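You operate a simulated robot arm through the tools that you are given. There is no shell and no other tool. Be economical: measure what you need, move in short steps, check, and stop when the job is done.

You are at the controls of a simulated two-armed robot. One attempt, no reset.

Task
Pick up the coil soap bottle with one hand, pass it to the other hand and put it on the platform of the scale. Set down upright: coil soap bottle.

It is judged by the outcome, as a careful person would: the job done as asked, and still so three seconds after it is handed in. It fails if anything else is knocked over, pushed out of place, dropped, spilled or broken.

Robot
Two 7-joint arms with two-finger parallel grippers on one trunk, on a base that drives. Base frame: it is fixed to the floor where the robot stands at the start and does not move with it; the origin is under the middle of the robot, x ahead of it, y to its left, z up. Readings come in mm, degrees, newtons and seconds.
The left shoulder is at the start at [50, 161, 1098], the right one opposite. Each reaches about 788 mm from its shoulder. Places, roughly: platform of the scale (20x20 cm) [-4340, -1060, 500]. Payload 3.43 kg a hand.
The tool frame of a hand sits at the grasp point between the pads (the TCP): z along the fingers, y along the line on which they close. The tips reach 30 mm beyond it. The gripper opens to 94 mm. The fingers are 28 mm wide and 10 mm thick; the gripper's body (50 by 96 mm) begins 55 mm behind the TCP.
Orientation is that of the tool frame in the base frame, as [roll, pitch, yaw] about the fixed x, y, z axes, in that order (R = Rz(yaw) Ry(pitch) Rx(roll)). With the fingers straight down and closing along the base's y, the tool's x points along the base's -x, its y along +y and its z along -z.

Tools
- The arms move only by the tool jog_arm. It takes "left_rows", "right_rows" or both (then of equal length, played together; a hand with none holds still); each is a list of rows, each a list of 3 entries, a list of its own where there are three numbers: the finger opening in m, from 0 to 0.094, then the shift along the tool's x, y, z in units of 50 mm (1.0 is 50 mm), then the turn, a rotation vector about the tool's x, y, z in units of 6 degrees (1.0 is 6 degrees). In form: [[claw, [dx, dy, dz], [ax, ay, az]], ...]. A call has 1 to 20 rows; each row shifts and turns the commanded pose from where the row before left it, along the tool's axes as they then stand. A call with a number of a shift or a turn outside -1 to 1 is refused whole. Each row takes 0.2 s and may step no farther than 50 mm and 8.6 degrees from the row before; otherwise, or with a gripper value out of range, the whole call is refused. Where a pose cannot be reached the arm comes as near as it can. A force on the tool above 40 N (or 10 N above the force at the start of the call, whichever is more), or a blocked arm, ends the call early, and 0.2 s more pass. The fingers move at their own pace (about 45 mm/s each) and stop on an object; they squeeze with about 45 N. The grip force told is the motor's: it shows also when the fingers shut on nothing. Time passes only in rows, and 0.2 s behind the last, so rows that do not move let the fingers close. The reply holds the time, the measured pose of the TCP, the force on the tool along the base axes, the opening and the grip force, in the units named above and with some noise, with the torque about the TCP (base axes, N m) and any sound that the robot's microphone picked up, and new pictures: "views" is both (left out), scene, wrist or none (wrist: the cameras of the hands that moved).
- Cameras (640 x 400 px; columns grow to the right, rows downward): "scene" is now at [125.3, 3.1, 1288.7]; the picture's right is [0.05, -1.00, 0.00], its down [0.14, 0.01, -0.99] and it looks along [0.99, 0.05, 0.14] (base axes); focal length 214 px, centre (320, 200). "left" rides on the left gripper at [76, -14, -102] in its tool frame; the picture's right is [0.18, 0.98, 0.00], its down [-0.75, 0.14, -0.64] and it looks along [-0.63, 0.12, 0.77] (tool axes); focal length 243 px, centre (320, 200). "right" rides on the right gripper at [76, 14, -102] in its tool frame; the picture's right is [-0.18, 0.98, 0.00], its down [-0.75, -0.14, -0.64] and it looks along [-0.63, -0.12, 0.77] (tool axes); focal length 243 px, centre (320, 200). There is no depth. A picture from a camera that has moved, and an enlarged one, comes with that camera's place and axes in the base frame and with its lens.
- slide_trunk(by): slides the trunk up (or, below 0, down) by that many mm; the arms and the scene camera ride with it, the base frame stays. It gives what a move gives, with no picture.
- roll_base(legs): drives the robot by 1 to 6 legs, each [ahead, left, turn to the left] in mm, mm and degrees, along the robot's own axes; the way and the turn of a leg run together, so that a leg with both is an arc; at most 1500 mm and 180 degrees a leg. The arms and the cameras ride along, it lands a little off, and it stops where it bumps. It gives what a move gives, and a new picture of the scene camera.
- pan_tilt(pan, tilt): turns the head with the scene camera to pan (to the left, within 80 degrees either way) and tilt (down, from -29 to 69), counted from straight ahead of the robot. It gives what a move gives, and a new picture of the scene camera.
- enlarge(camera, box): a new picture of the part [left, top, right, bottom] of that camera's present view, enlarged. No time passes.
- sign_off(): hands the job in; it is judged then, once.

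Go step by step. Nothing tells you exact positions but the pictures and the camera data: compare them with the known pose of the tool, close in by small moves and look again before you grip or let go. The budget is 120 turns and 260 pictures, counting those below and the enlarged ones. Unless the task says otherwise, let go and move clear before handing in, and close with one line.

The tools are called after ">>>" as a command line: name --argument value ..., lists and objects as JSON in quotes. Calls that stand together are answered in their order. jog_arm: Moves the arms, as the interface text tells. Its arguments: {"type":"object","properties":{"left_rows":{"type":"array","items":{"type":"array"}},"right_rows":{"type":"array","items":{"type":"array"}},"views":{"type":"string","enum":["both","scene","wrist","none"]}},"required":[]} The other tools are called the same way: slide_trunk (by) slides the trunk up or down; roll_base (legs) drives the base; pan_tilt (pan, tilt) turns the head that bears the scene camera; enlarge (camera, box) takes an enlarged picture of a part of a camera's view; sign_off () hands the job in.

At the start:

```text
time_s: 0.0
left_eef_pos: [300.0, 174.9, 1000.4]
left_ee_rot: [180.0, 0.0, -179.9]
left_ft_force: [0.7, 1.0, 0.0]
left_moment: [0.0, 0.02, 0.01]
left_gripper_width: 94.1
left_gripper_force: 0.0
right_eef_pos: [453.8, -175.6, 999.1]
right_ee_rot: [180.0, 0.1, 180.0]
right_ft_force: [-0.5, 0.0, 0.7]
right_moment: [-0.01, 0.0, -0.02]
right_gripper_width: 94.2
right_gripper_force: 0.1
trunk travel left (down, up): [-125.0, 142.0]
robot x, y, heading: [0.5, 2.3, -0.3]
head pan, tilt: [2.9, -8.3]
```

scene: 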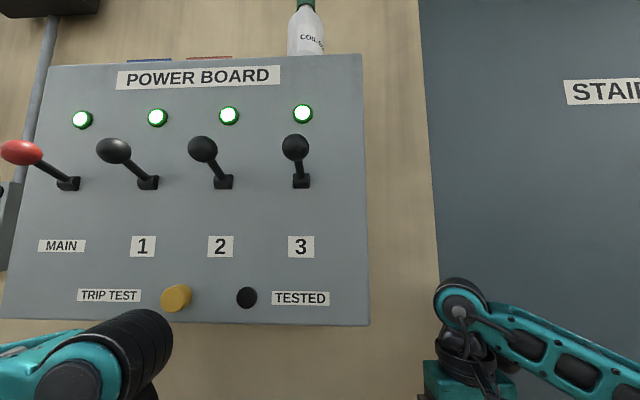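
right: 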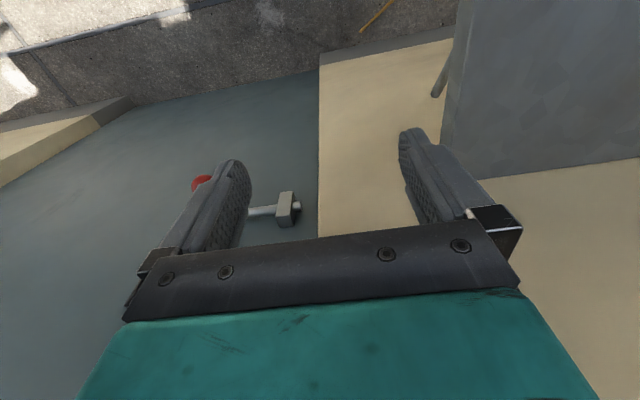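
left: 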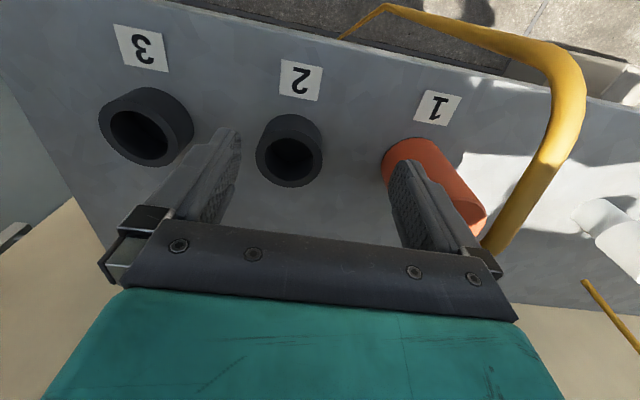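

I see a power board ahead and a bottle labelled "COIL S…" standing on top of it. I'll tilt the head up to see it whole.

>>> pan_tilt --pan 0 --tilt -29

>>> enlarge --camera "scene" --box '[100, 0, 500, 250]'

```text
time_s: 0.8
left_eef_pos: [299.2, 173.5, 999.9]
left_ee_rot: [180.0, 0.0, -179.8]
left_ft_force: [0.8, 0.2, 0.5]
left_moment: [0.0, -0.02, 0.01]
left_gripper_width: 94.1
left_gripper_force: 0.1
right_eef_pos: [455.2, -176.4, 1000.8]
right_ee_rot: [180.0, 0.1, 179.9]
right_ft_force: [-0.2, 0.4, 0.4]
right_moment: [-0.04, 0.03, 0.02]
right_gripper_width: 93.8
right_gripper_force: 0.1
trunk travel left (down, up): [-125.0, 142.0]
robot x, y, heading: [-0.5, -3.0, 0.1]
head pan, tilt: [0.0, -28.6]
camera scene: at [107.1, -1.2, 1316.0], right [0.0, -1.0, 0.0], down [0.48, 0.0, -0.88], along [0.88, 0.0, 0.48], focal length 214 px, centre (320, 200)
```

scene: 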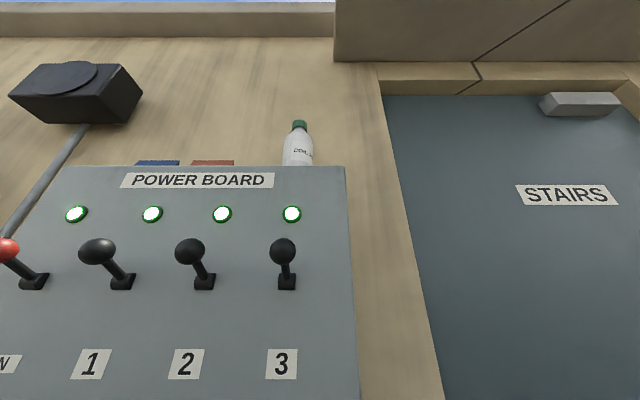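

```text
1.60 times, centred on (300, 125) of scene
camera zoom: at [107.1, -1.2, 1316.0], right [0.0, -1.0, 0.0], down [0.48, 0.0, -0.88], along [0.88, 0.0, 0.48], focal length 343 px, centre (352, 320)
```

zoom: 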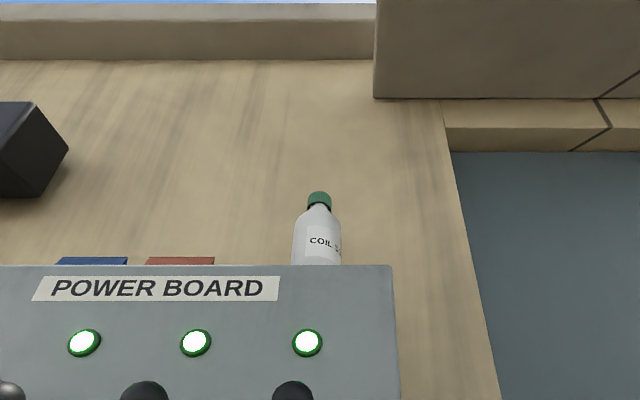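

The bottle stands on the top of the board's cabinet, which is close. I back off a little to get a baseline and clear the levers.

>>> roll_base --legs '[[-300, 0, 0]]'

>>> slide_trunk --by 140

>>> pan_tilt --pan 0 --tilt 0

```text
time_s: 2.9
left_eef_pos: [-3.7, 174.4, 1000.4]
left_ee_rot: [179.9, -0.1, -179.9]
left_ft_force: [-1.1, -0.2, 0.5]
left_moment: [0.02, 0.01, -0.03]
left_gripper_width: 93.9
left_gripper_force: 0.0
right_eef_pos: [152.2, -175.5, 999.5]
right_ee_rot: [180.0, 0.0, 180.0]
right_ft_force: [-0.3, -0.7, -0.8]
right_moment: [0.02, 0.0, 0.0]
right_gripper_width: 93.7
right_gripper_force: 0.0
trunk travel left (down, up): [-125.0, 142.0]
robot x, y, heading: [-302.9, -0.5, -0.1]
head pan, tilt: [0.0, -28.6]
camera scene: at [-196.0, -1.2, 1316.1], right [0.0, -1.0, 0.0], down [0.48, 0.0, -0.88], along [0.88, 0.0, 0.48], focal length 214 px, centre (320, 200)
```

scene: 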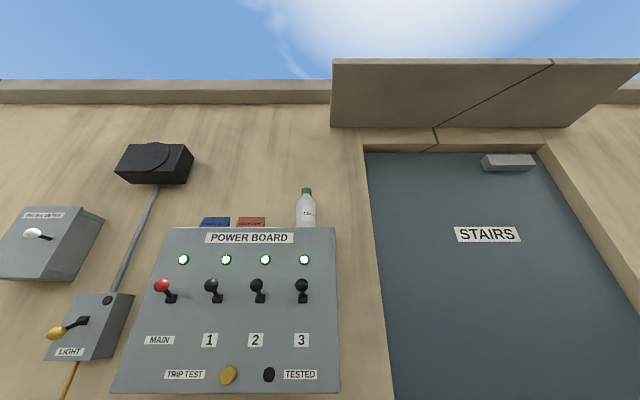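

```text
time_s: 4.6
left_eef_pos: [-1.9, 173.6, 1139.8]
left_ee_rot: [180.0, 0.0, -179.9]
left_ft_force: [-0.2, 0.1, -0.3]
left_moment: [-0.02, 0.02, -0.03]
left_gripper_width: 94.2
left_gripper_force: 0.0
right_eef_pos: [152.9, -176.2, 1140.5]
right_ee_rot: [-180.0, -0.1, 179.9]
right_ft_force: [0.7, 0.5, -0.8]
right_moment: [-0.05, -0.01, 0.01]
right_gripper_width: 94.1
right_gripper_force: 0.1
trunk travel left (down, up): [-265.0, 2.0]
robot x, y, heading: [-304.0, 2.6, -0.2]
head pan, tilt: [0.0, -28.6]
```

```text
time_s: 5.5
left_eef_pos: [-3.7, 174.1, 1139.3]
left_ee_rot: [-180.0, 0.0, -179.8]
left_ft_force: [-0.2, 0.0, -0.2]
left_moment: [0.01, 0.02, 0.0]
left_gripper_width: 94.1
left_gripper_force: 0.1
right_eef_pos: [152.2, -175.4, 1140.2]
right_ee_rot: [179.9, 0.0, -180.0]
right_ft_force: [-0.9, -0.3, 0.0]
right_moment: [0.0, -0.02, -0.02]
right_gripper_width: 93.8
right_gripper_force: 0.0
trunk travel left (down, up): [-265.0, 2.0]
robot x, y, heading: [-303.6, -3.8, 0.0]
head pan, tilt: [0.0, 0.0]
camera scene: at [-172.7, -1.2, 1416.0], right [0.0, -1.0, 0.0], down [0.0, 0.0, -1.0], along [1.0, 0.0, 0.0], focal length 214 px, centre (320, 200)
```

scene: 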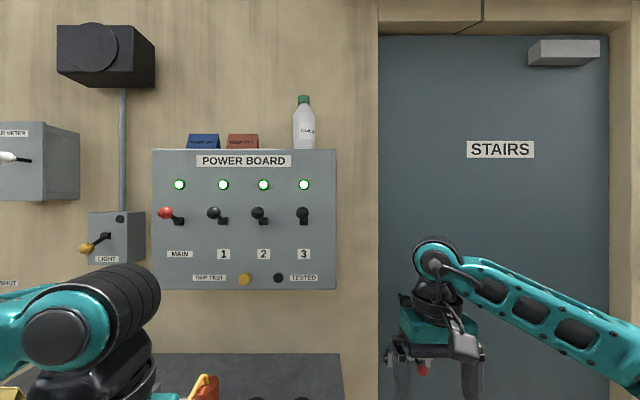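

Triangulating: the cabinet top is at about z 1560, its front at x≈430, and the bottle at about [467, 46], top at z≈1726. I turn the right hand to point forward and raise it to grasp height, still back from the cabinet.

>>> jog_arm --right_rows '[[0.094, [0, 0, 0], [0, -1, 0]], [0.094, [0, 0, 0], [0, -1, 0]], [0.094, [0, 0, 0], [0, -1, 0]], [0.094, [0, 0, 0], [0, -1, 0]], [0.094, [0, 0, 0], [0, -1, 0]], [0.094, [0, 0, 0], [0, -1, 0]], [0.094, [0, 0, 0], [0, -1, 0]], [0.094, [0, 0, 0], [0, -1, 0]], [0.094, [0, 0, 0], [0, -1, 0]], [0.094, [0, 0, 0], [0, -1, 0]], [0.094, [0, 0, 0], [0, -1, 0]], [0.094, [0, 0, 0], [0, -1, 0]], [0.094, [0, 0, 0], [0, -1, 0]], [0.094, [0, 0, 0], [0, -1, 0]], [0.094, [0, 0, 0], [0, -1, 0]]]' --views "none"

>>> jog_arm --right_rows '[[0.094, [-1, 0, 0], [0, 0, 0]], [0.094, [-1, 0, 0], [0, 0, 0]], [0.094, [-1, 0, 0], [0, 0, 0]], [0.094, [-1, 0, 0], [0, 0, 0]], [0.094, [-1, 0, 0], [0, 0, 0]], [0.094, [-1, 0, 0], [0, 0, 0]], [0.094, [-1, 0, 0], [0, 0, 0]], [0.094, [-1, 0, 0], [0, 0, 0]], [0.094, [-1, 0, 0], [0, 0, 0]], [0.094, [-0.8, 0, 0], [0, 0, 0]]]'

```text
time_s: 8.7
left_eef_pos: [-2.4, 173.3, 1140.4]
left_ee_rot: [180.0, -0.1, -180.0]
left_ft_force: [0.0, 0.4, 0.2]
left_moment: [0.01, -0.02, 0.02]
left_gripper_width: 94.0
left_gripper_force: 0.1
right_eef_pos: [152.4, -174.5, 1140.4]
right_ee_rot: [180.0, 66.0, -180.0]
right_ft_force: [0.0, 0.1, -1.0]
right_moment: [-0.01, 0.02, -0.04]
right_gripper_width: 94.1
right_gripper_force: 0.1
right hand out of reach, approached as far as the arm can: row 12, 13, 14, 15
trunk travel left (down, up): [-265.0, 2.0]
robot x, y, heading: [-299.7, -1.4, 0.2]
head pan, tilt: [0.0, 0.0]
```

```text
time_s: 10.9
left_eef_pos: [-3.0, 178.7, 1140.5]
left_ee_rot: [-179.9, 0.0, -179.8]
left_ft_force: [0.1, 1.1, 0.1]
left_moment: [-0.04, -0.01, 0.0]
left_gripper_width: 93.9
left_gripper_force: 0.1
right_eef_pos: [342.2, -169.1, 1582.9]
right_ee_rot: [-178.8, 66.2, -178.6]
right_ft_force: [-0.1, -0.8, 0.3]
right_moment: [0.02, 0.0, 0.04]
right_gripper_width: 94.1
right_gripper_force: 0.0
right hand out of reach, approached as far as the arm can: row 10
trunk travel left (down, up): [-265.0, 2.0]
robot x, y, heading: [-303.7, 0.3, -0.3]
head pan, tilt: [0.0, 0.0]
camera scene: at [-174.3, 3.3, 1416.1], right [0.0, -1.0, 0.0], down [0.0, 0.0, -1.0], along [1.0, 0.0, 0.0], focal length 214 px, centre (320, 200)
camera right: at [217.6, -156.7, 1553.9], right [0.07, 0.98, 0.16], down [-0.28, -0.13, 0.95], along [0.96, -0.11, 0.27], focal length 243 px, centre (320, 200)
```

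scene: 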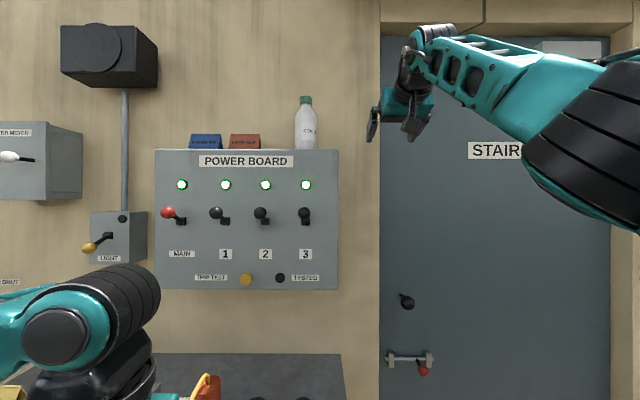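
right: 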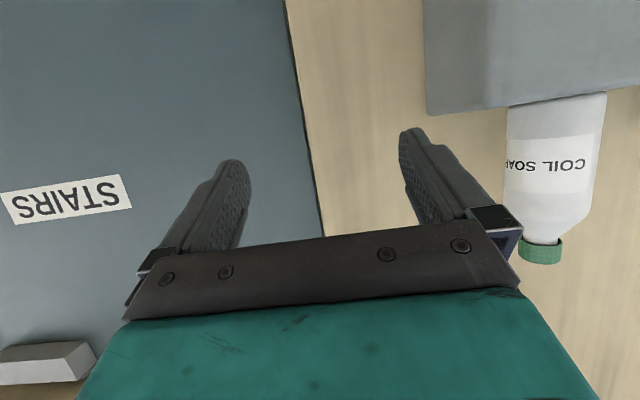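

The bottle is confirmed near [475, 47], cap top z≈1726. The hand stopped 24° short of horizontal, so I try to finish the turn up here where the forearm posture is different.

>>> jog_arm --right_rows '[[0.094, [0, 0, -1], [0, 0, 0]], [0.094, [0, 0, -1], [0, -1, 0]], [0.094, [0, 0, -1], [0, -1, 0]], [0.094, [0, 0, 0], [0, -1, 0]], [0.094, [0, 0, 0], [0, -1, 0]]]' --views "scene"

```text
time_s: 12.1
left_eef_pos: [-2.2, 173.6, 1140.3]
left_ee_rot: [180.0, 0.0, -179.9]
left_ft_force: [0.2, -0.2, 0.9]
left_moment: [0.0, -0.01, -0.03]
left_gripper_width: 94.2
left_gripper_force: 0.0
right_eef_pos: [217.1, -170.1, 1647.8]
right_ee_rot: [39.4, 89.7, 39.2]
right_ft_force: [0.1, 0.1, 0.0]
right_moment: [0.02, 0.0, -0.01]
right_gripper_width: 93.9
right_gripper_force: 0.1
right hand out of reach, approached as far as the arm can: row 1
trunk travel left (down, up): [-265.0, 2.0]
robot x, y, heading: [-300.2, 0.5, 0.1]
head pan, tilt: [0.0, 0.0]
camera scene: at [-172.7, -1.5, 1415.9], right [0.0, -1.0, 0.0], down [0.0, 0.0, -1.0], along [1.0, 0.0, 0.0], focal length 214 px, centre (320, 200)
```

scene: 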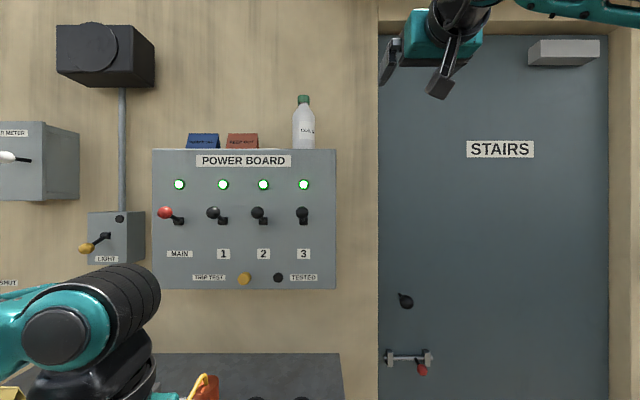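

The hand is horizontal now at z 1648. I lower it to z≈1595 (low on the bottle) and drive the base left and ahead so the hand faces the bottle at a distance.

>>> jog_arm --right_rows '[[0.094, [0.53, 0, 0], [0, 0, 0]], [0.094, [0.53, 0, 0], [0, 0, 0]]]' --views "none"

>>> roll_base --legs '[[0, 217, 0], [130, 0, 0]]'

>>> jog_arm --right_rows '[[0.094, [0, 0, 0], [0, 0, 0]]]' --views "wrist"

```text
time_s: 12.7
left_eef_pos: [-2.2, 173.2, 1140.9]
left_ee_rot: [180.0, -0.1, -180.0]
left_ft_force: [-0.4, -0.2, 0.2]
left_moment: [0.02, -0.01, 0.01]
left_gripper_width: 94.0
left_gripper_force: 0.1
right_eef_pos: [216.3, -167.2, 1596.2]
right_ee_rot: [40.4, 89.9, 40.3]
right_ft_force: [-0.6, 0.0, 0.6]
right_moment: [0.0, 0.0, -0.02]
right_gripper_width: 94.1
right_gripper_force: 0.1
trunk travel left (down, up): [-265.0, 2.0]
robot x, y, heading: [-302.8, 1.9, -0.1]
head pan, tilt: [0.0, 0.0]
```

```text
time_s: 16.1
left_eef_pos: [129.1, 391.6, 1139.3]
left_ee_rot: [179.9, 0.0, -179.9]
left_ft_force: [0.8, 0.7, 0.7]
left_moment: [0.02, 0.03, -0.01]
left_gripper_width: 94.1
left_gripper_force: 0.1
right_eef_pos: [348.4, 48.8, 1595.2]
right_ee_rot: [-178.1, 89.8, -178.1]
right_ft_force: [1.2, 0.2, 0.3]
right_moment: [-0.01, -0.03, 0.02]
right_gripper_width: 94.0
right_gripper_force: 0.1
trunk travel left (down, up): [-265.0, 2.0]
robot x, y, heading: [-174.7, 217.1, -0.0]
head pan, tilt: [0.0, 0.0]
camera scene: at [-41.5, 216.8, 1415.8], right [0.0, -1.0, 0.0], down [0.0, 0.0, -1.0], along [1.0, 0.0, 0.0], focal length 214 px, centre (320, 200)
```

scene: 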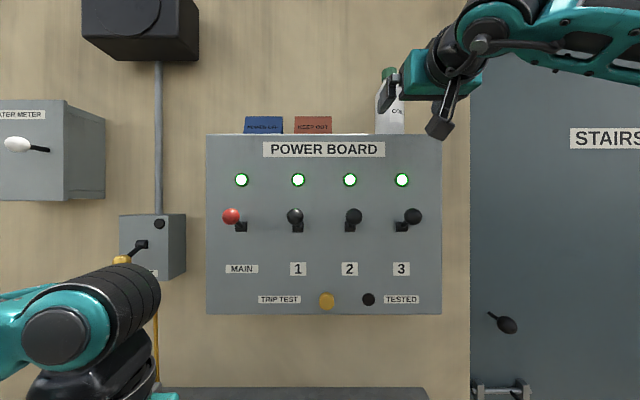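

```text
time_s: 16.5
left_eef_pos: [127.8, 391.1, 1139.3]
left_ee_rot: [-179.9, 0.0, -179.9]
left_ft_force: [-0.4, -0.7, 0.6]
left_moment: [-0.01, 0.0, 0.0]
left_gripper_width: 94.0
left_gripper_force: 0.2
right_eef_pos: [346.6, 48.3, 1595.7]
right_ee_rot: [-59.7, 90.0, -59.7]
right_ft_force: [0.5, 0.8, -0.8]
right_moment: [0.03, 0.0, 0.03]
right_gripper_width: 94.1
right_gripper_force: 0.0
trunk travel left (down, up): [-265.0, 2.0]
robot x, y, heading: [-173.3, 215.7, 0.1]
head pan, tilt: [0.0, 0.0]
camera right: at [243.7, 61.5, 1518.6], right [0.0, 0.98, 0.18], down [-0.64, -0.14, 0.75], along [0.77, -0.12, 0.63], focal length 243 px, centre (320, 200)
```

right: 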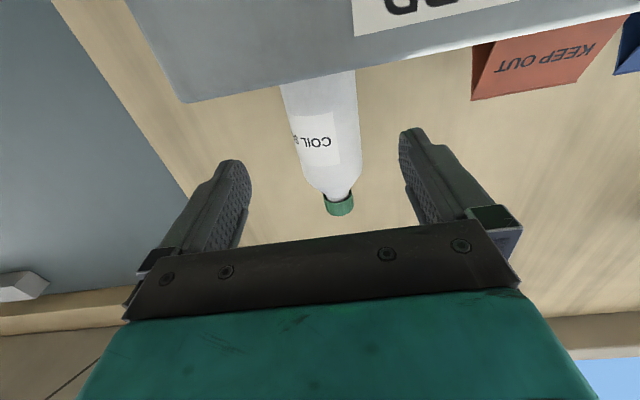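

The bottle is centred between the fingers (y≈48, body ≈68 mm wide). I advance in steps to x≈462 and look.

>>> jog_arm --right_rows '[[0.094, [0, 0, 0.5], [0, 0, 0]], [0.094, [0, 0, 0.5], [0, 0, 0]], [0.094, [0, 0, 0.5], [0, 0, 0]], [0.094, [0, 0, 0.4], [0, 0, 0]], [0.094, [0, 0, 0.3], [0, 0, 0]]]'

>>> enlarge --camera "scene" --box '[320, 0, 520, 200]'

```text
time_s: 17.7
left_eef_pos: [128.1, 391.5, 1139.7]
left_ee_rot: [-180.0, 0.0, -179.9]
left_ft_force: [0.0, 0.5, -0.2]
left_moment: [0.02, 0.01, 0.02]
left_gripper_width: 94.1
left_gripper_force: 0.0
right_eef_pos: [457.4, 48.3, 1595.6]
right_ee_rot: [-113.0, 89.9, -112.9]
right_ft_force: [-0.9, -0.3, -0.1]
right_moment: [0.05, -0.02, 0.01]
right_gripper_width: 94.2
right_gripper_force: 0.1
trunk travel left (down, up): [-265.0, 2.0]
robot x, y, heading: [-174.0, 219.5, -0.1]
head pan, tilt: [0.0, 0.0]
camera scene: at [-42.1, 217.0, 1415.9], right [0.0, -1.0, 0.0], down [0.0, 0.0, -1.0], along [1.0, 0.0, 0.0], focal length 214 px, centre (320, 200)
camera right: at [354.4, 61.6, 1518.0], right [0.0, 0.98, 0.18], down [-0.64, -0.14, 0.75], along [0.77, -0.12, 0.63], focal length 243 px, centre (320, 200)
```

scene: 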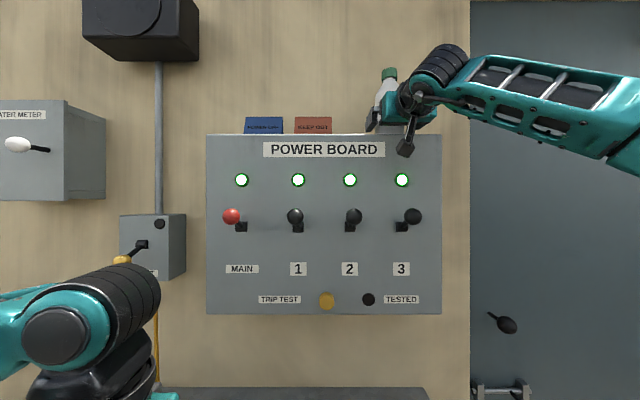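
right: 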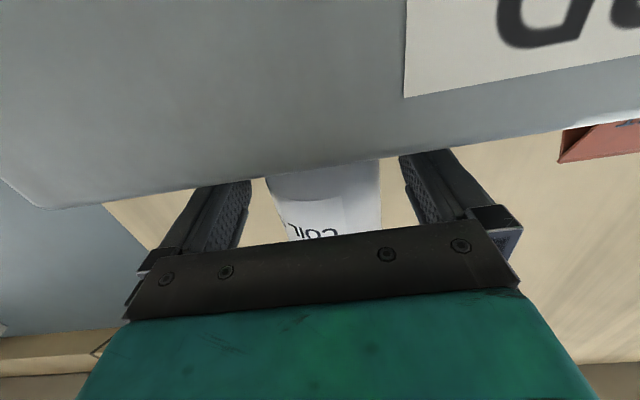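

```text
2.00 times, centred on (420, 100) of scene
camera zoom: at [-42.1, 217.0, 1415.9], right [0.0, -1.0, 0.0], down [0.0, 0.0, -1.0], along [1.0, 0.0, 0.0], focal length 429 px, centre (120, 400)
```

zoom: 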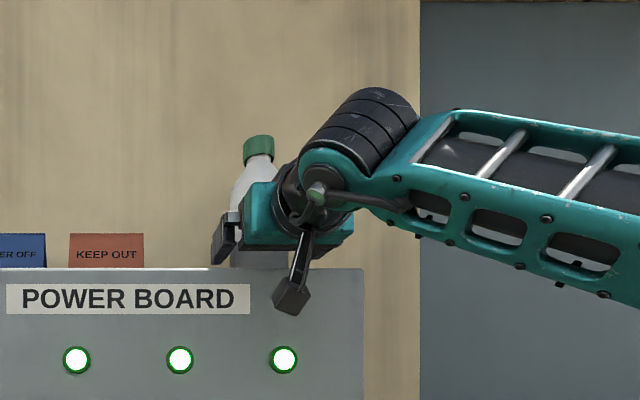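

Aligned well. I advance the last ~16 mm and close on the bottle.

>>> jog_arm --right_rows '[[0.094, [0, -0.04, 0.32], [0, 0, 0]], [0.0, [0, 0, 0], [0, 0, 0]], [0.0, [0, 0, 0], [0, 0, 0]], [0.0, [0, 0, 0], [0, 0, 0]], [0.0, [0, 0, 0], [0, 0, 0]]]' --views "wrist"

```text
time_s: 18.9
left_eef_pos: [127.1, 391.6, 1140.2]
left_ee_rot: [-180.0, 0.0, -179.9]
left_ft_force: [-0.8, 0.6, -0.6]
left_moment: [-0.02, -0.02, -0.02]
left_gripper_width: 94.0
left_gripper_force: 0.1
right_eef_pos: [470.7, 47.7, 1595.6]
right_ee_rot: [-86.3, 89.9, -86.2]
right_ft_force: [-0.5, 1.4, 0.2]
right_moment: [0.06, 0.08, 0.03]
right_gripper_width: 69.7
right_gripper_force: 45.3
trunk travel left (down, up): [-265.0, 2.0]
robot x, y, heading: [-171.4, 215.7, -0.2]
head pan, tilt: [0.0, 0.0]
camera right: at [369.6, 60.4, 1518.4], right [0.0, 0.98, 0.18], down [-0.64, -0.14, 0.75], along [0.77, -0.12, 0.63], focal length 243 px, centre (320, 200)
```

right: 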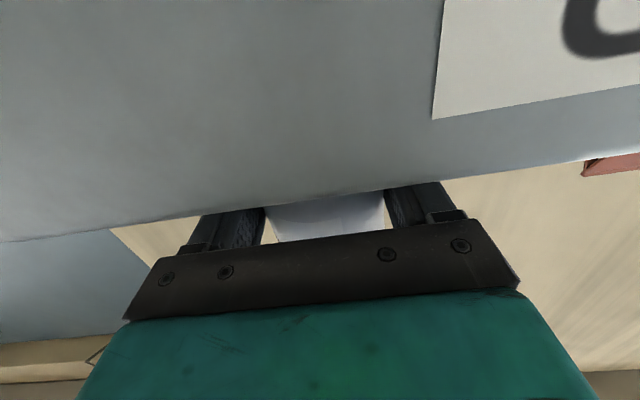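

Gripped at 69.7 mm with 45 N. I lift it 40 mm straight up and check.

>>> jog_arm --right_rows '[[0.0, [-0.2, 0, 0], [0, 0, 0]], [0.0, [-0.3, 0, 0], [0, 0, 0]], [0.0, [-0.3, 0, 0], [0, 0, 0]]]'

```text
time_s: 19.7
left_eef_pos: [128.2, 391.9, 1140.0]
left_ee_rot: [180.0, 0.0, -179.9]
left_ft_force: [0.3, 0.7, 0.3]
left_moment: [0.02, 0.01, -0.02]
left_gripper_width: 94.2
left_gripper_force: 0.0
right_eef_pos: [473.3, 47.0, 1635.8]
right_ee_rot: [-140.2, 89.9, -140.2]
right_ft_force: [-0.4, -0.8, -4.6]
right_moment: [0.0, 0.04, -0.05]
right_gripper_width: 69.4
right_gripper_force: 45.1
trunk travel left (down, up): [-265.0, 2.0]
robot x, y, heading: [-174.4, 217.2, -0.0]
head pan, tilt: [0.0, 0.0]
camera scene: at [-42.0, 216.9, 1415.8], right [0.0, -1.0, 0.0], down [0.0, 0.0, -1.0], along [1.0, 0.0, 0.0], focal length 214 px, centre (320, 200)
camera right: at [370.5, 60.0, 1558.1], right [0.0, 0.98, 0.18], down [-0.64, -0.14, 0.75], along [0.77, -0.12, 0.63], focal length 243 px, centre (320, 200)
```

scene: 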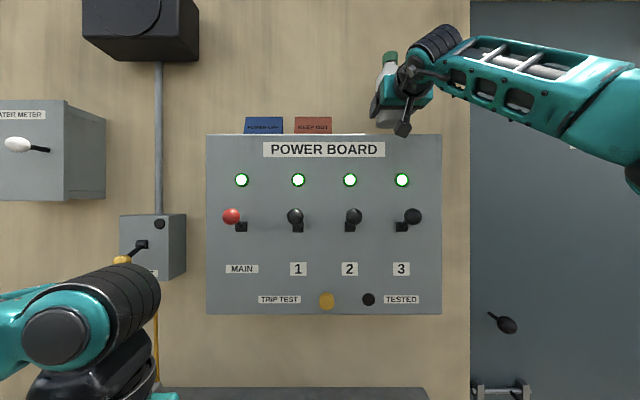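
right: 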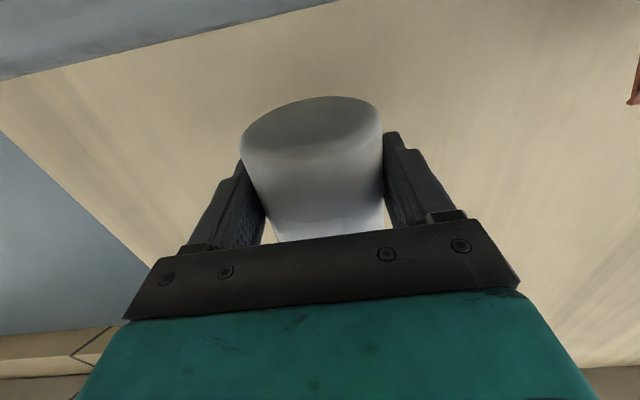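

Bottle is up (≈0.5 kg), upright. I back away from the wall and look to the sides.

>>> roll_base --legs '[[-500, 0, 0]]'

>>> pan_tilt --pan 75 --tilt 25

>>> pan_tilt --pan -75 --tilt 25

```text
time_s: 22.7
left_eef_pos: [-370.6, 392.2, 1139.2]
left_ee_rot: [-179.9, -0.1, -179.8]
left_ft_force: [-0.1, 0.5, 0.0]
left_moment: [-0.05, 0.03, -0.03]
left_gripper_width: 94.0
left_gripper_force: 0.0
right_eef_pos: [-24.0, 46.7, 1636.5]
right_ee_rot: [178.3, 89.9, 178.5]
right_ft_force: [-0.3, 0.6, -3.6]
right_moment: [0.01, 0.03, 0.0]
right_gripper_width: 69.2
right_gripper_force: 45.5
trunk travel left (down, up): [-265.0, 2.0]
robot x, y, heading: [-671.9, 217.6, 0.2]
head pan, tilt: [0.0, 0.0]
camera scene: at [-540.1, 216.5, 1415.9], right [0.0, -1.0, 0.0], down [0.0, 0.0, -1.0], along [1.0, 0.0, 0.0], focal length 214 px, centre (320, 200)
```

scene: 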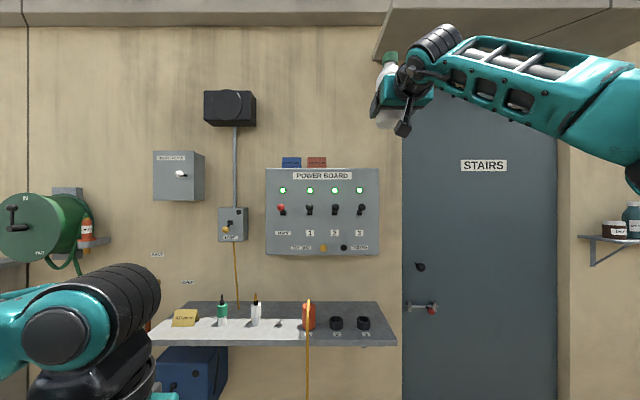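

```text
time_s: 24.1
left_eef_pos: [-369.2, 393.0, 1139.9]
left_ee_rot: [180.0, 0.0, -179.7]
left_ft_force: [-1.0, 0.3, 0.5]
left_moment: [0.0, 0.0, 0.0]
left_gripper_width: 94.2
left_gripper_force: 0.1
right_eef_pos: [-22.0, 47.2, 1634.4]
right_ee_rot: [-178.3, 89.9, -178.2]
right_ft_force: [-0.2, -0.1, -4.4]
right_moment: [0.0, 0.03, -0.01]
right_gripper_width: 69.3
right_gripper_force: 44.6
trunk travel left (down, up): [-265.0, 2.0]
robot x, y, heading: [-668.4, 217.2, 0.1]
head pan, tilt: [75.0, 25.0]
camera scene: at [-606.0, 305.4, 1375.5], right [0.97, -0.26, 0.0], down [-0.11, -0.41, -0.91], along [0.23, 0.88, -0.42], focal length 214 px, centre (320, 200)
```

scene: 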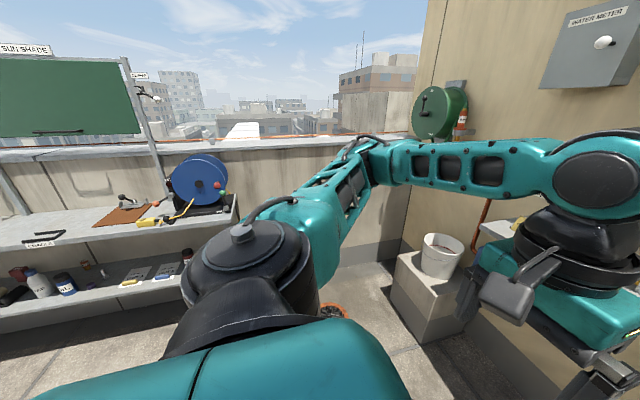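

```text
time_s: 26.5
left_eef_pos: [-371.1, 391.6, 1139.0]
left_ee_rot: [-180.0, 0.1, -179.8]
left_ft_force: [0.1, -0.2, 0.5]
left_moment: [0.01, 0.01, 0.01]
left_gripper_width: 94.0
left_gripper_force: 0.0
right_eef_pos: [-24.1, 47.6, 1634.7]
right_ee_rot: [-178.0, 89.9, -177.9]
right_ft_force: [0.4, -0.5, -4.9]
right_moment: [-0.02, 0.02, 0.01]
right_gripper_width: 69.4
right_gripper_force: 44.7
trunk travel left (down, up): [-265.0, 2.0]
robot x, y, heading: [-670.4, 214.8, -0.1]
head pan, tilt: [-75.0, 25.0]
camera scene: at [-605.7, 127.4, 1375.5], right [-0.97, -0.26, 0.0], down [-0.11, 0.41, -0.91], along [0.24, -0.87, -0.42], focal length 214 px, centre (320, 200)
```

scene: 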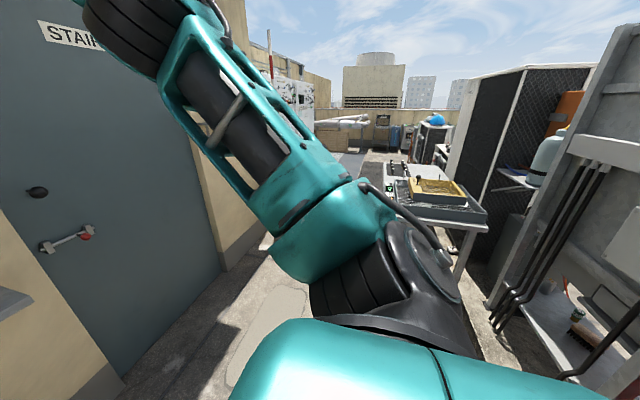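

There is room to turn here (wall ahead, rack about 1 m behind). I turn left 90° and look for the way to the scale.

>>> roll_base --legs '[[0, 0, 90]]'

>>> pan_tilt --pan 70 --tilt 20

```text
time_s: 30.7
left_eef_pos: [-847.4, 517.7, 1139.6]
left_ee_rot: [-180.0, -0.1, -89.4]
left_ft_force: [0.3, 0.0, 0.4]
left_moment: [0.0, -0.03, 0.02]
left_gripper_width: 94.3
left_gripper_force: 0.0
right_eef_pos: [-505.8, 865.2, 1635.3]
right_ee_rot: [-179.1, 89.9, -88.6]
right_ft_force: [-0.1, -0.4, -4.2]
right_moment: [-0.04, -0.04, -0.01]
right_gripper_width: 69.2
right_gripper_force: 44.7
trunk travel left (down, up): [-265.0, 2.0]
robot x, y, heading: [-674.8, 217.4, 90.5]
head pan, tilt: [-75.0, 25.0]
camera scene: at [-581.9, 281.6, 1375.5], right [0.27, -0.96, 0.0], down [-0.41, -0.11, -0.91], along [0.87, 0.24, -0.42], focal length 214 px, centre (320, 200)
```

scene: 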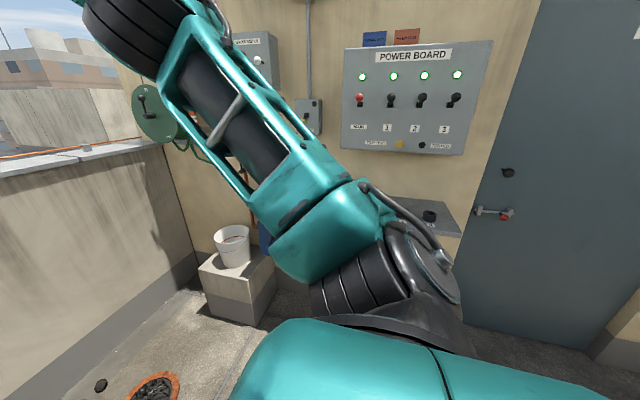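

```text
time_s: 33.0
left_eef_pos: [-847.4, 515.9, 1139.6]
left_ee_rot: [-180.0, 0.0, -89.3]
left_ft_force: [0.2, 0.3, 0.2]
left_moment: [0.0, 0.0, 0.0]
left_gripper_width: 93.9
left_gripper_force: 0.0
right_eef_pos: [-504.7, 864.9, 1634.9]
right_ee_rot: [178.9, 89.9, -90.6]
right_ft_force: [0.1, 0.0, -5.7]
right_moment: [-0.06, 0.01, -0.02]
right_gripper_width: 68.8
right_gripper_force: 44.9
trunk travel left (down, up): [-265.0, 2.0]
robot x, y, heading: [-668.2, 221.5, 90.6]
head pan, tilt: [70.0, 20.0]
camera scene: at [-758.3, 288.0, 1383.6], right [0.33, 0.94, 0.0], down [0.32, -0.11, -0.94], along [-0.89, 0.31, -0.34], focal length 214 px, centre (320, 200)
```

scene: 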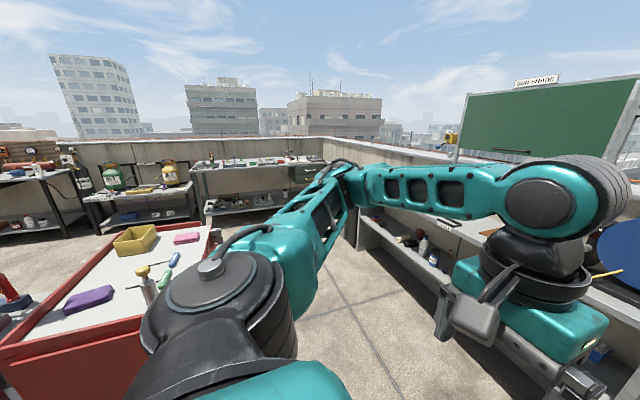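

A red cart stands ahead-left and an open aisle runs toward −x. I turn the rest to face −x; the arms stay well above the cart.

>>> roll_base --legs '[[0, 0, 89.5]]'

>>> pan_tilt --pan 0 --tilt 15

>>> pan_tilt --pan 35 --tilt 25

```text
time_s: 37.2
left_eef_pos: [-970.1, 41.8, 1139.7]
left_ee_rot: [-180.0, 0.0, 0.5]
left_ft_force: [0.2, -0.2, -0.8]
left_moment: [-0.03, 0.0, 0.0]
left_gripper_width: 94.1
left_gripper_force: 0.0
right_eef_pos: [-1318.8, 383.4, 1634.4]
right_ee_rot: [-179.5, 90.0, 0.9]
right_ft_force: [0.0, -0.4, -4.1]
right_moment: [-0.01, -0.07, 0.0]
right_gripper_width: 68.2
right_gripper_force: 44.8
trunk travel left (down, up): [-265.0, 2.0]
robot x, y, heading: [-669.0, 217.7, -179.7]
head pan, tilt: [70.0, 20.0]
camera scene: at [-742.1, 128.5, 1383.6], right [-0.94, 0.34, 0.0], down [0.12, 0.32, -0.94], along [-0.32, -0.89, -0.34], focal length 214 px, centre (320, 200)
```

scene: 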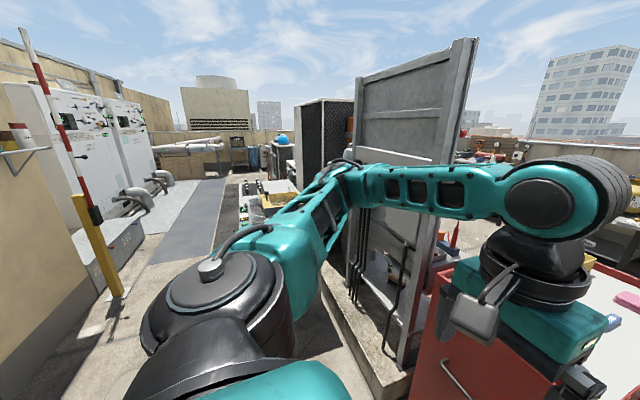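

```text
time_s: 38.6
left_eef_pos: [-970.0, 42.6, 1139.5]
left_ee_rot: [180.0, -0.1, 0.5]
left_ft_force: [0.5, -0.3, 0.2]
left_moment: [-0.03, -0.01, 0.03]
left_gripper_width: 94.0
left_gripper_force: 0.0
right_eef_pos: [-1317.4, 385.1, 1635.4]
right_ee_rot: [179.4, 89.9, 0.0]
right_ft_force: [-0.4, 0.5, -4.2]
right_moment: [-0.02, -0.03, 0.03]
right_gripper_width: 68.3
right_gripper_force: 45.1
trunk travel left (down, up): [-265.0, 2.0]
robot x, y, heading: [-666.5, 218.8, -179.7]
head pan, tilt: [0.0, 15.0]
camera scene: at [-804.2, 215.6, 1391.7], right [-0.01, 1.0, 0.0], down [0.26, 0.0, -0.97], along [-0.97, -0.01, -0.26], focal length 214 px, centre (320, 200)
```

scene: 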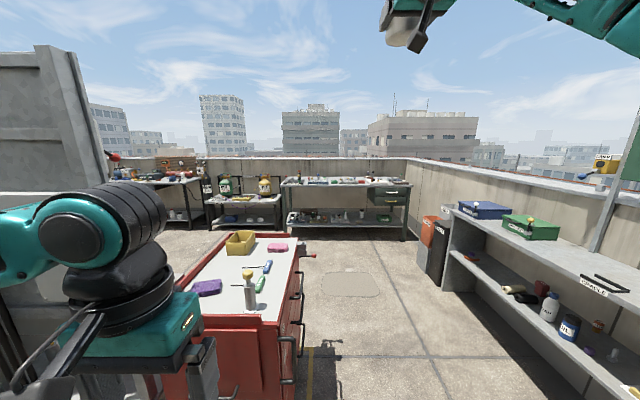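

```text
time_s: 39.6
left_eef_pos: [-970.2, 42.5, 1140.3]
left_ee_rot: [180.0, 0.0, 0.4]
left_ft_force: [0.3, 0.2, 0.3]
left_moment: [-0.01, 0.02, 0.02]
left_gripper_width: 94.0
left_gripper_force: 0.1
right_eef_pos: [-1318.2, 385.6, 1634.1]
right_ee_rot: [-1.2, 89.9, 179.2]
right_ft_force: [-0.2, -0.3, -4.8]
right_moment: [0.02, -0.07, 0.03]
right_gripper_width: 68.0
right_gripper_force: 44.9
trunk travel left (down, up): [-265.0, 2.0]
robot x, y, heading: [-669.1, 215.0, -179.7]
head pan, tilt: [35.0, 25.0]
camera scene: at [-786.0, 163.1, 1375.5], right [-0.58, 0.82, 0.0], down [0.35, 0.24, -0.91], along [-0.74, -0.52, -0.42], focal length 214 px, centre (320, 200)
```

scene: 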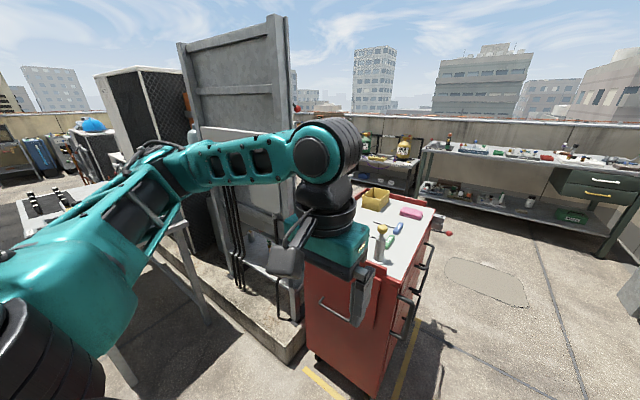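

The scale should project at about column 248, row 197 of the straight-ahead view, near the table with two canisters. I look ahead and enlarge there, and check the wrist view of the bottle.

>>> pan_tilt --pan 0 --tilt 15

>>> enlarge --camera "scene" --box '[100, 130, 340, 280]'

>>> enlarge --camera "right" --box '[0, 0, 640, 400]'

```text
time_s: 40.7
left_eef_pos: [-970.2, 41.9, 1140.7]
left_ee_rot: [180.0, -0.1, 0.5]
left_ft_force: [-0.2, 0.8, -0.2]
left_moment: [0.0, -0.01, 0.02]
left_gripper_width: 94.1
left_gripper_force: 0.2
right_eef_pos: [-1318.8, 385.2, 1634.2]
right_ee_rot: [178.9, 90.0, -0.8]
right_ft_force: [-0.5, 0.6, -4.1]
right_moment: [0.0, -0.02, -0.02]
right_gripper_width: 68.2
right_gripper_force: 45.0
trunk travel left (down, up): [-265.0, 2.0]
robot x, y, heading: [-669.6, 219.2, -179.7]
head pan, tilt: [0.0, 15.0]
camera scene: at [-804.2, 215.6, 1391.7], right [-0.01, 1.0, 0.0], down [0.26, 0.0, -0.97], along [-0.97, -0.01, -0.26], focal length 214 px, centre (320, 200)
```

scene: 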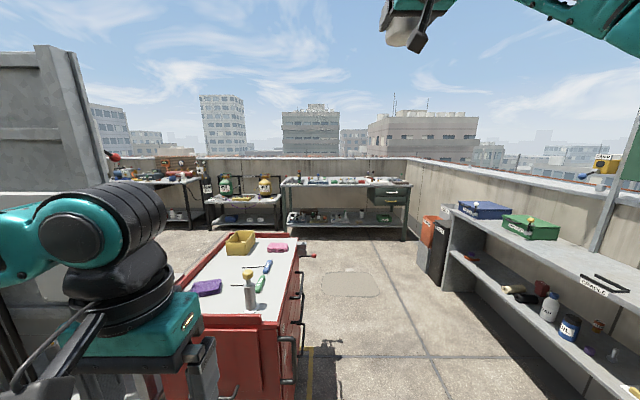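

```text
2.67 times, centred on (220, 205) of scene
camera zoom: at [-804.2, 215.6, 1391.7], right [-0.01, 1.0, 0.0], down [0.26, 0.0, -0.97], along [-0.97, -0.01, -0.26], focal length 572 px, centre (587, 187)
```

zoom: 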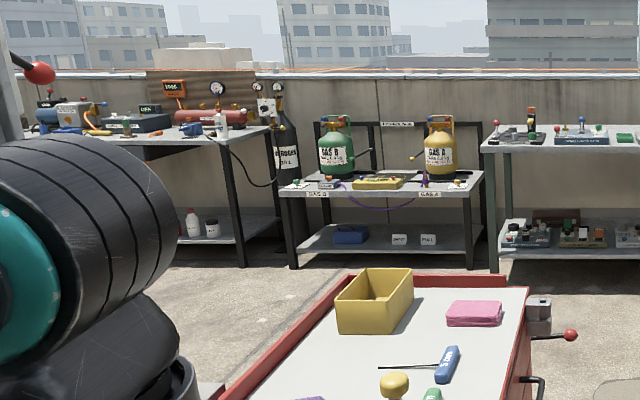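

```text
1.00 times, centred on (320, 200) of right (not enlarged: the box is as wide or as high as the picture)
camera zoom: at [-1215.7, 370.3, 1557.6], right [0.01, -0.98, 0.18], down [0.64, 0.14, 0.76], along [-0.77, 0.11, 0.63], focal length 243 px, centre (320, 200)
```

zoom: 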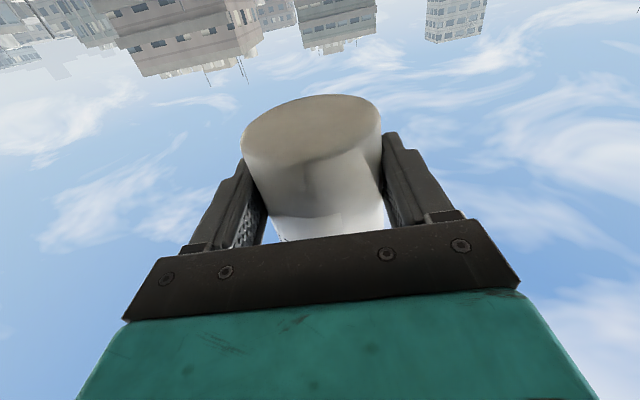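

The scale is the yellow item on the low table (top z≈470) between the two gas bottles; the bottle is firmly held. I drive into the aisle between the cart and the right-hand shelf, then ahead.

>>> roll_base --legs '[[0, -430, 0], [900, 0, 0]]'

```text
time_s: 49.3
left_eef_pos: [-1872.7, 471.9, 1140.6]
left_ee_rot: [179.9, 0.0, 0.1]
left_ft_force: [-1.0, 0.3, -0.2]
left_moment: [-0.03, -0.03, 0.03]
left_gripper_width: 94.0
left_gripper_force: 0.0
right_eef_pos: [-2218.1, 816.1, 1634.8]
right_ee_rot: [178.8, 90.0, -1.0]
right_ft_force: [0.5, 0.4, -4.9]
right_moment: [0.01, -0.07, -0.01]
right_gripper_width: 67.9
right_gripper_force: 44.7
trunk travel left (down, up): [-265.0, 2.0]
robot x, y, heading: [-1571.0, 644.2, -180.0]
head pan, tilt: [0.0, 15.0]
camera scene: at [-1705.9, 644.4, 1391.7], right [0.0, 1.0, 0.0], down [0.26, 0.0, -0.97], along [-0.97, 0.0, -0.26], focal length 214 px, centre (320, 200)
```

scene: 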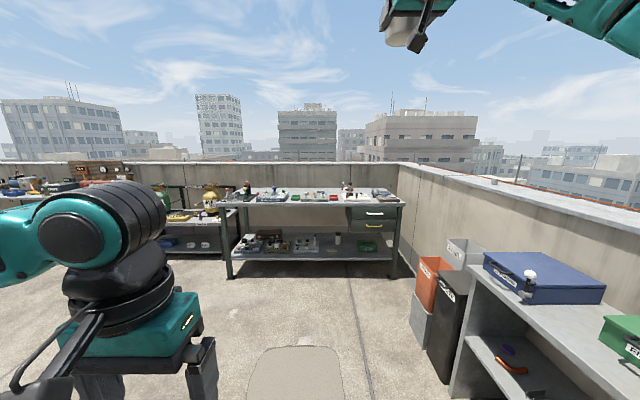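

Clear ahead. I drive on 900 mm and look left-ahead toward the scale table.

>>> roll_base --legs '[[900, 0, 0]]'

>>> pan_tilt --pan 75 --tilt 30

>>> pan_tilt --pan 30 --tilt 20

```text
time_s: 54.0
left_eef_pos: [-2765.4, 471.9, 1139.0]
left_ee_rot: [-179.9, 0.0, 0.1]
left_ft_force: [0.5, 0.0, -0.5]
left_moment: [0.01, 0.02, -0.02]
left_gripper_width: 94.1
left_gripper_force: 0.0
right_eef_pos: [-3112.0, 817.7, 1634.4]
right_ee_rot: [179.8, 89.9, -0.3]
right_ft_force: [0.5, 0.6, -4.8]
right_moment: [0.01, -0.04, -0.04]
right_gripper_width: 68.3
right_gripper_force: 45.1
trunk travel left (down, up): [-265.0, 2.0]
robot x, y, heading: [-2461.2, 645.8, 180.0]
head pan, tilt: [0.0, 15.0]
camera scene: at [-2598.0, 644.5, 1391.7], right [0.0, 1.0, 0.0], down [0.26, 0.0, -0.97], along [-0.97, 0.0, -0.26], focal length 214 px, centre (320, 200)
```

scene: 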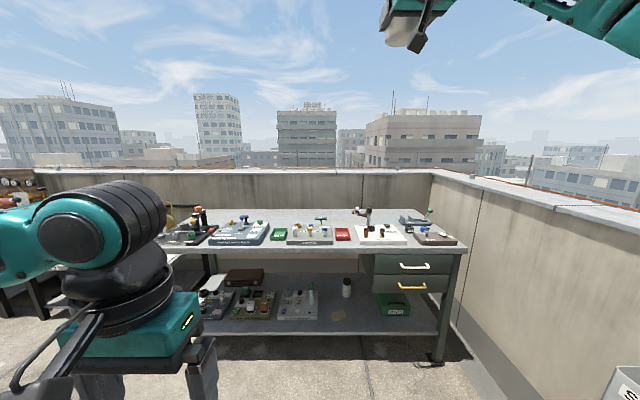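

```text
time_s: 55.5
left_eef_pos: [-2765.2, 471.8, 1140.1]
left_ee_rot: [180.0, -0.1, 0.1]
left_ft_force: [0.0, 0.3, 0.0]
left_moment: [0.02, 0.04, -0.02]
left_gripper_width: 94.3
left_gripper_force: 0.0
right_eef_pos: [-3110.1, 818.1, 1633.9]
right_ee_rot: [-178.3, 89.9, 1.5]
right_ft_force: [-0.4, -0.1, -4.4]
right_moment: [-0.03, -0.01, -0.01]
right_gripper_width: 67.9
right_gripper_force: 44.9
trunk travel left (down, up): [-265.0, 2.0]
robot x, y, heading: [-2466.1, 650.6, 180.1]
head pan, tilt: [75.0, 30.0]
camera scene: at [-2527.9, 557.2, 1367.6], right [-0.97, 0.26, 0.0], down [0.13, 0.48, -0.87], along [-0.23, -0.84, -0.5], focal length 214 px, centre (320, 200)
```

scene: 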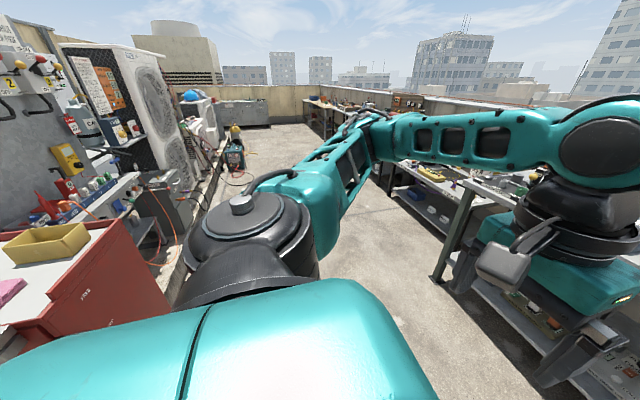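

```text
time_s: 56.6
left_eef_pos: [-2765.2, 471.1, 1140.1]
left_ee_rot: [180.0, 0.0, 0.1]
left_ft_force: [1.2, -0.8, -0.5]
left_moment: [0.04, 0.03, -0.02]
left_gripper_width: 94.3
left_gripper_force: 0.0
right_eef_pos: [-3110.4, 817.1, 1634.3]
right_ee_rot: [-180.0, 89.9, 0.1]
right_ft_force: [0.2, -0.8, -4.7]
right_moment: [0.0, -0.04, -0.03]
right_gripper_width: 67.9
right_gripper_force: 44.7
trunk travel left (down, up): [-265.0, 2.0]
robot x, y, heading: [-2463.9, 645.6, 180.0]
head pan, tilt: [30.0, 20.0]
camera scene: at [-2585.0, 597.9, 1383.6], right [-0.5, 0.87, 0.0], down [0.3, 0.17, -0.94], along [-0.81, -0.47, -0.34], focal length 214 px, centre (320, 200)
```

scene: 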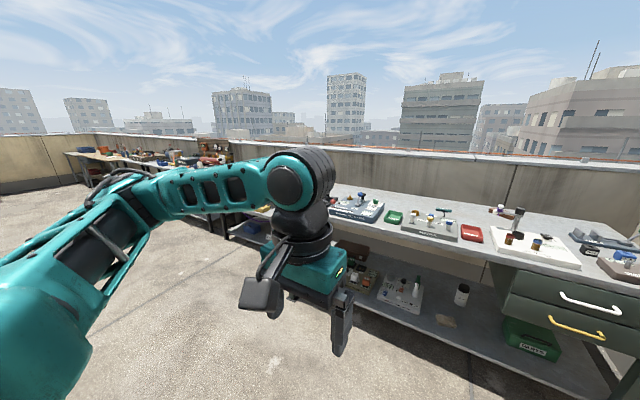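

The lane is free. I drive left 1500 mm so that the left hand will line up with the scale, then look.

>>> roll_base --legs '[[0, 1500, 0]]'

>>> pan_tilt --pan 0 --tilt 25

>>> enlarge --camera "scene" --box '[160, 80, 480, 280]'

```text
time_s: 70.0
left_eef_pos: [-2750.0, -1044.4, 1140.0]
left_ee_rot: [179.9, 0.0, 1.0]
left_ft_force: [0.6, 0.0, 1.5]
left_moment: [0.02, 0.01, 0.05]
left_gripper_width: 94.3
left_gripper_force: 0.1
right_eef_pos: [-3102.3, -706.4, 1634.3]
right_ee_rot: [-178.5, 90.0, 2.3]
right_ft_force: [0.3, 0.8, -4.5]
right_moment: [-0.01, -0.04, 0.03]
right_gripper_width: 67.8
right_gripper_force: 44.6
trunk travel left (down, up): [-265.0, 2.0]
robot x, y, heading: [-2454.0, -864.6, -178.9]
head pan, tilt: [30.0, 20.0]
camera scene: at [-2572.8, -915.8, 1383.6], right [-0.51, 0.86, 0.0], down [0.29, 0.18, -0.94], along [-0.81, -0.48, -0.34], focal length 214 px, centre (320, 200)
```

scene: 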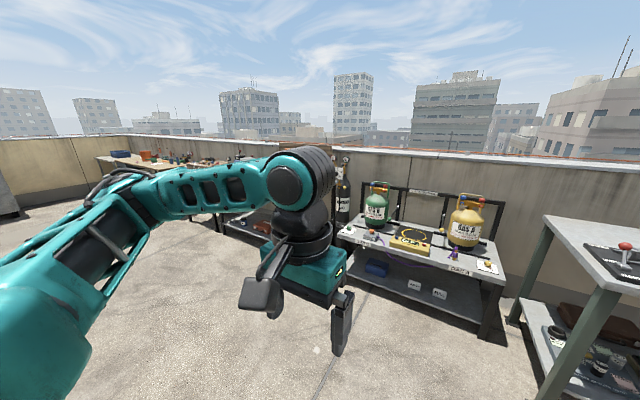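

```text
time_s: 70.9
left_eef_pos: [-2750.8, -1044.7, 1140.3]
left_ee_rot: [179.9, 0.0, 1.2]
left_ft_force: [0.3, 0.1, -0.6]
left_moment: [0.03, 0.02, 0.02]
left_gripper_width: 94.2
left_gripper_force: 0.1
right_eef_pos: [-3101.4, -704.3, 1634.5]
right_ee_rot: [-176.8, 89.9, 4.1]
right_ft_force: [-0.3, -0.9, -4.6]
right_moment: [0.01, -0.06, 0.0]
right_gripper_width: 67.5
right_gripper_force: 44.8
trunk travel left (down, up): [-265.0, 2.0]
robot x, y, heading: [-2448.0, -866.2, -179.2]
head pan, tilt: [0.0, 25.0]
camera scene: at [-2585.0, -869.5, 1375.5], right [-0.02, 1.0, 0.0], down [0.42, 0.01, -0.91], along [-0.91, -0.02, -0.42], focal length 214 px, centre (320, 200)
```

scene: 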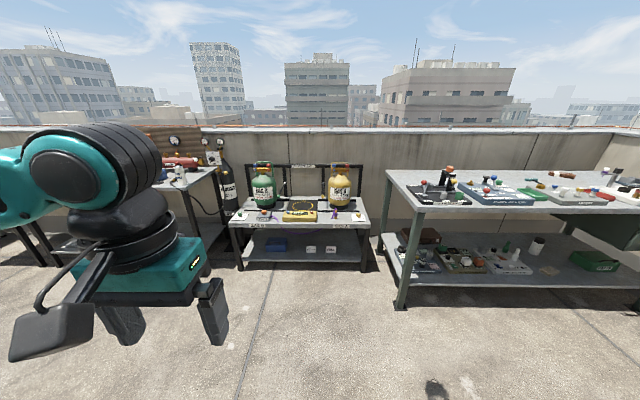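

```text
2.00 times, centred on (320, 180) of scene
camera zoom: at [-2585.0, -869.5, 1375.5], right [-0.02, 1.0, 0.0], down [0.42, 0.01, -0.91], along [-0.91, -0.02, -0.42], focal length 429 px, centre (320, 240)
```

zoom: 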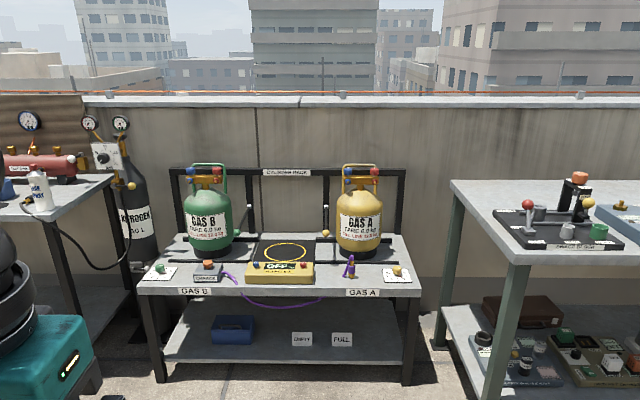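

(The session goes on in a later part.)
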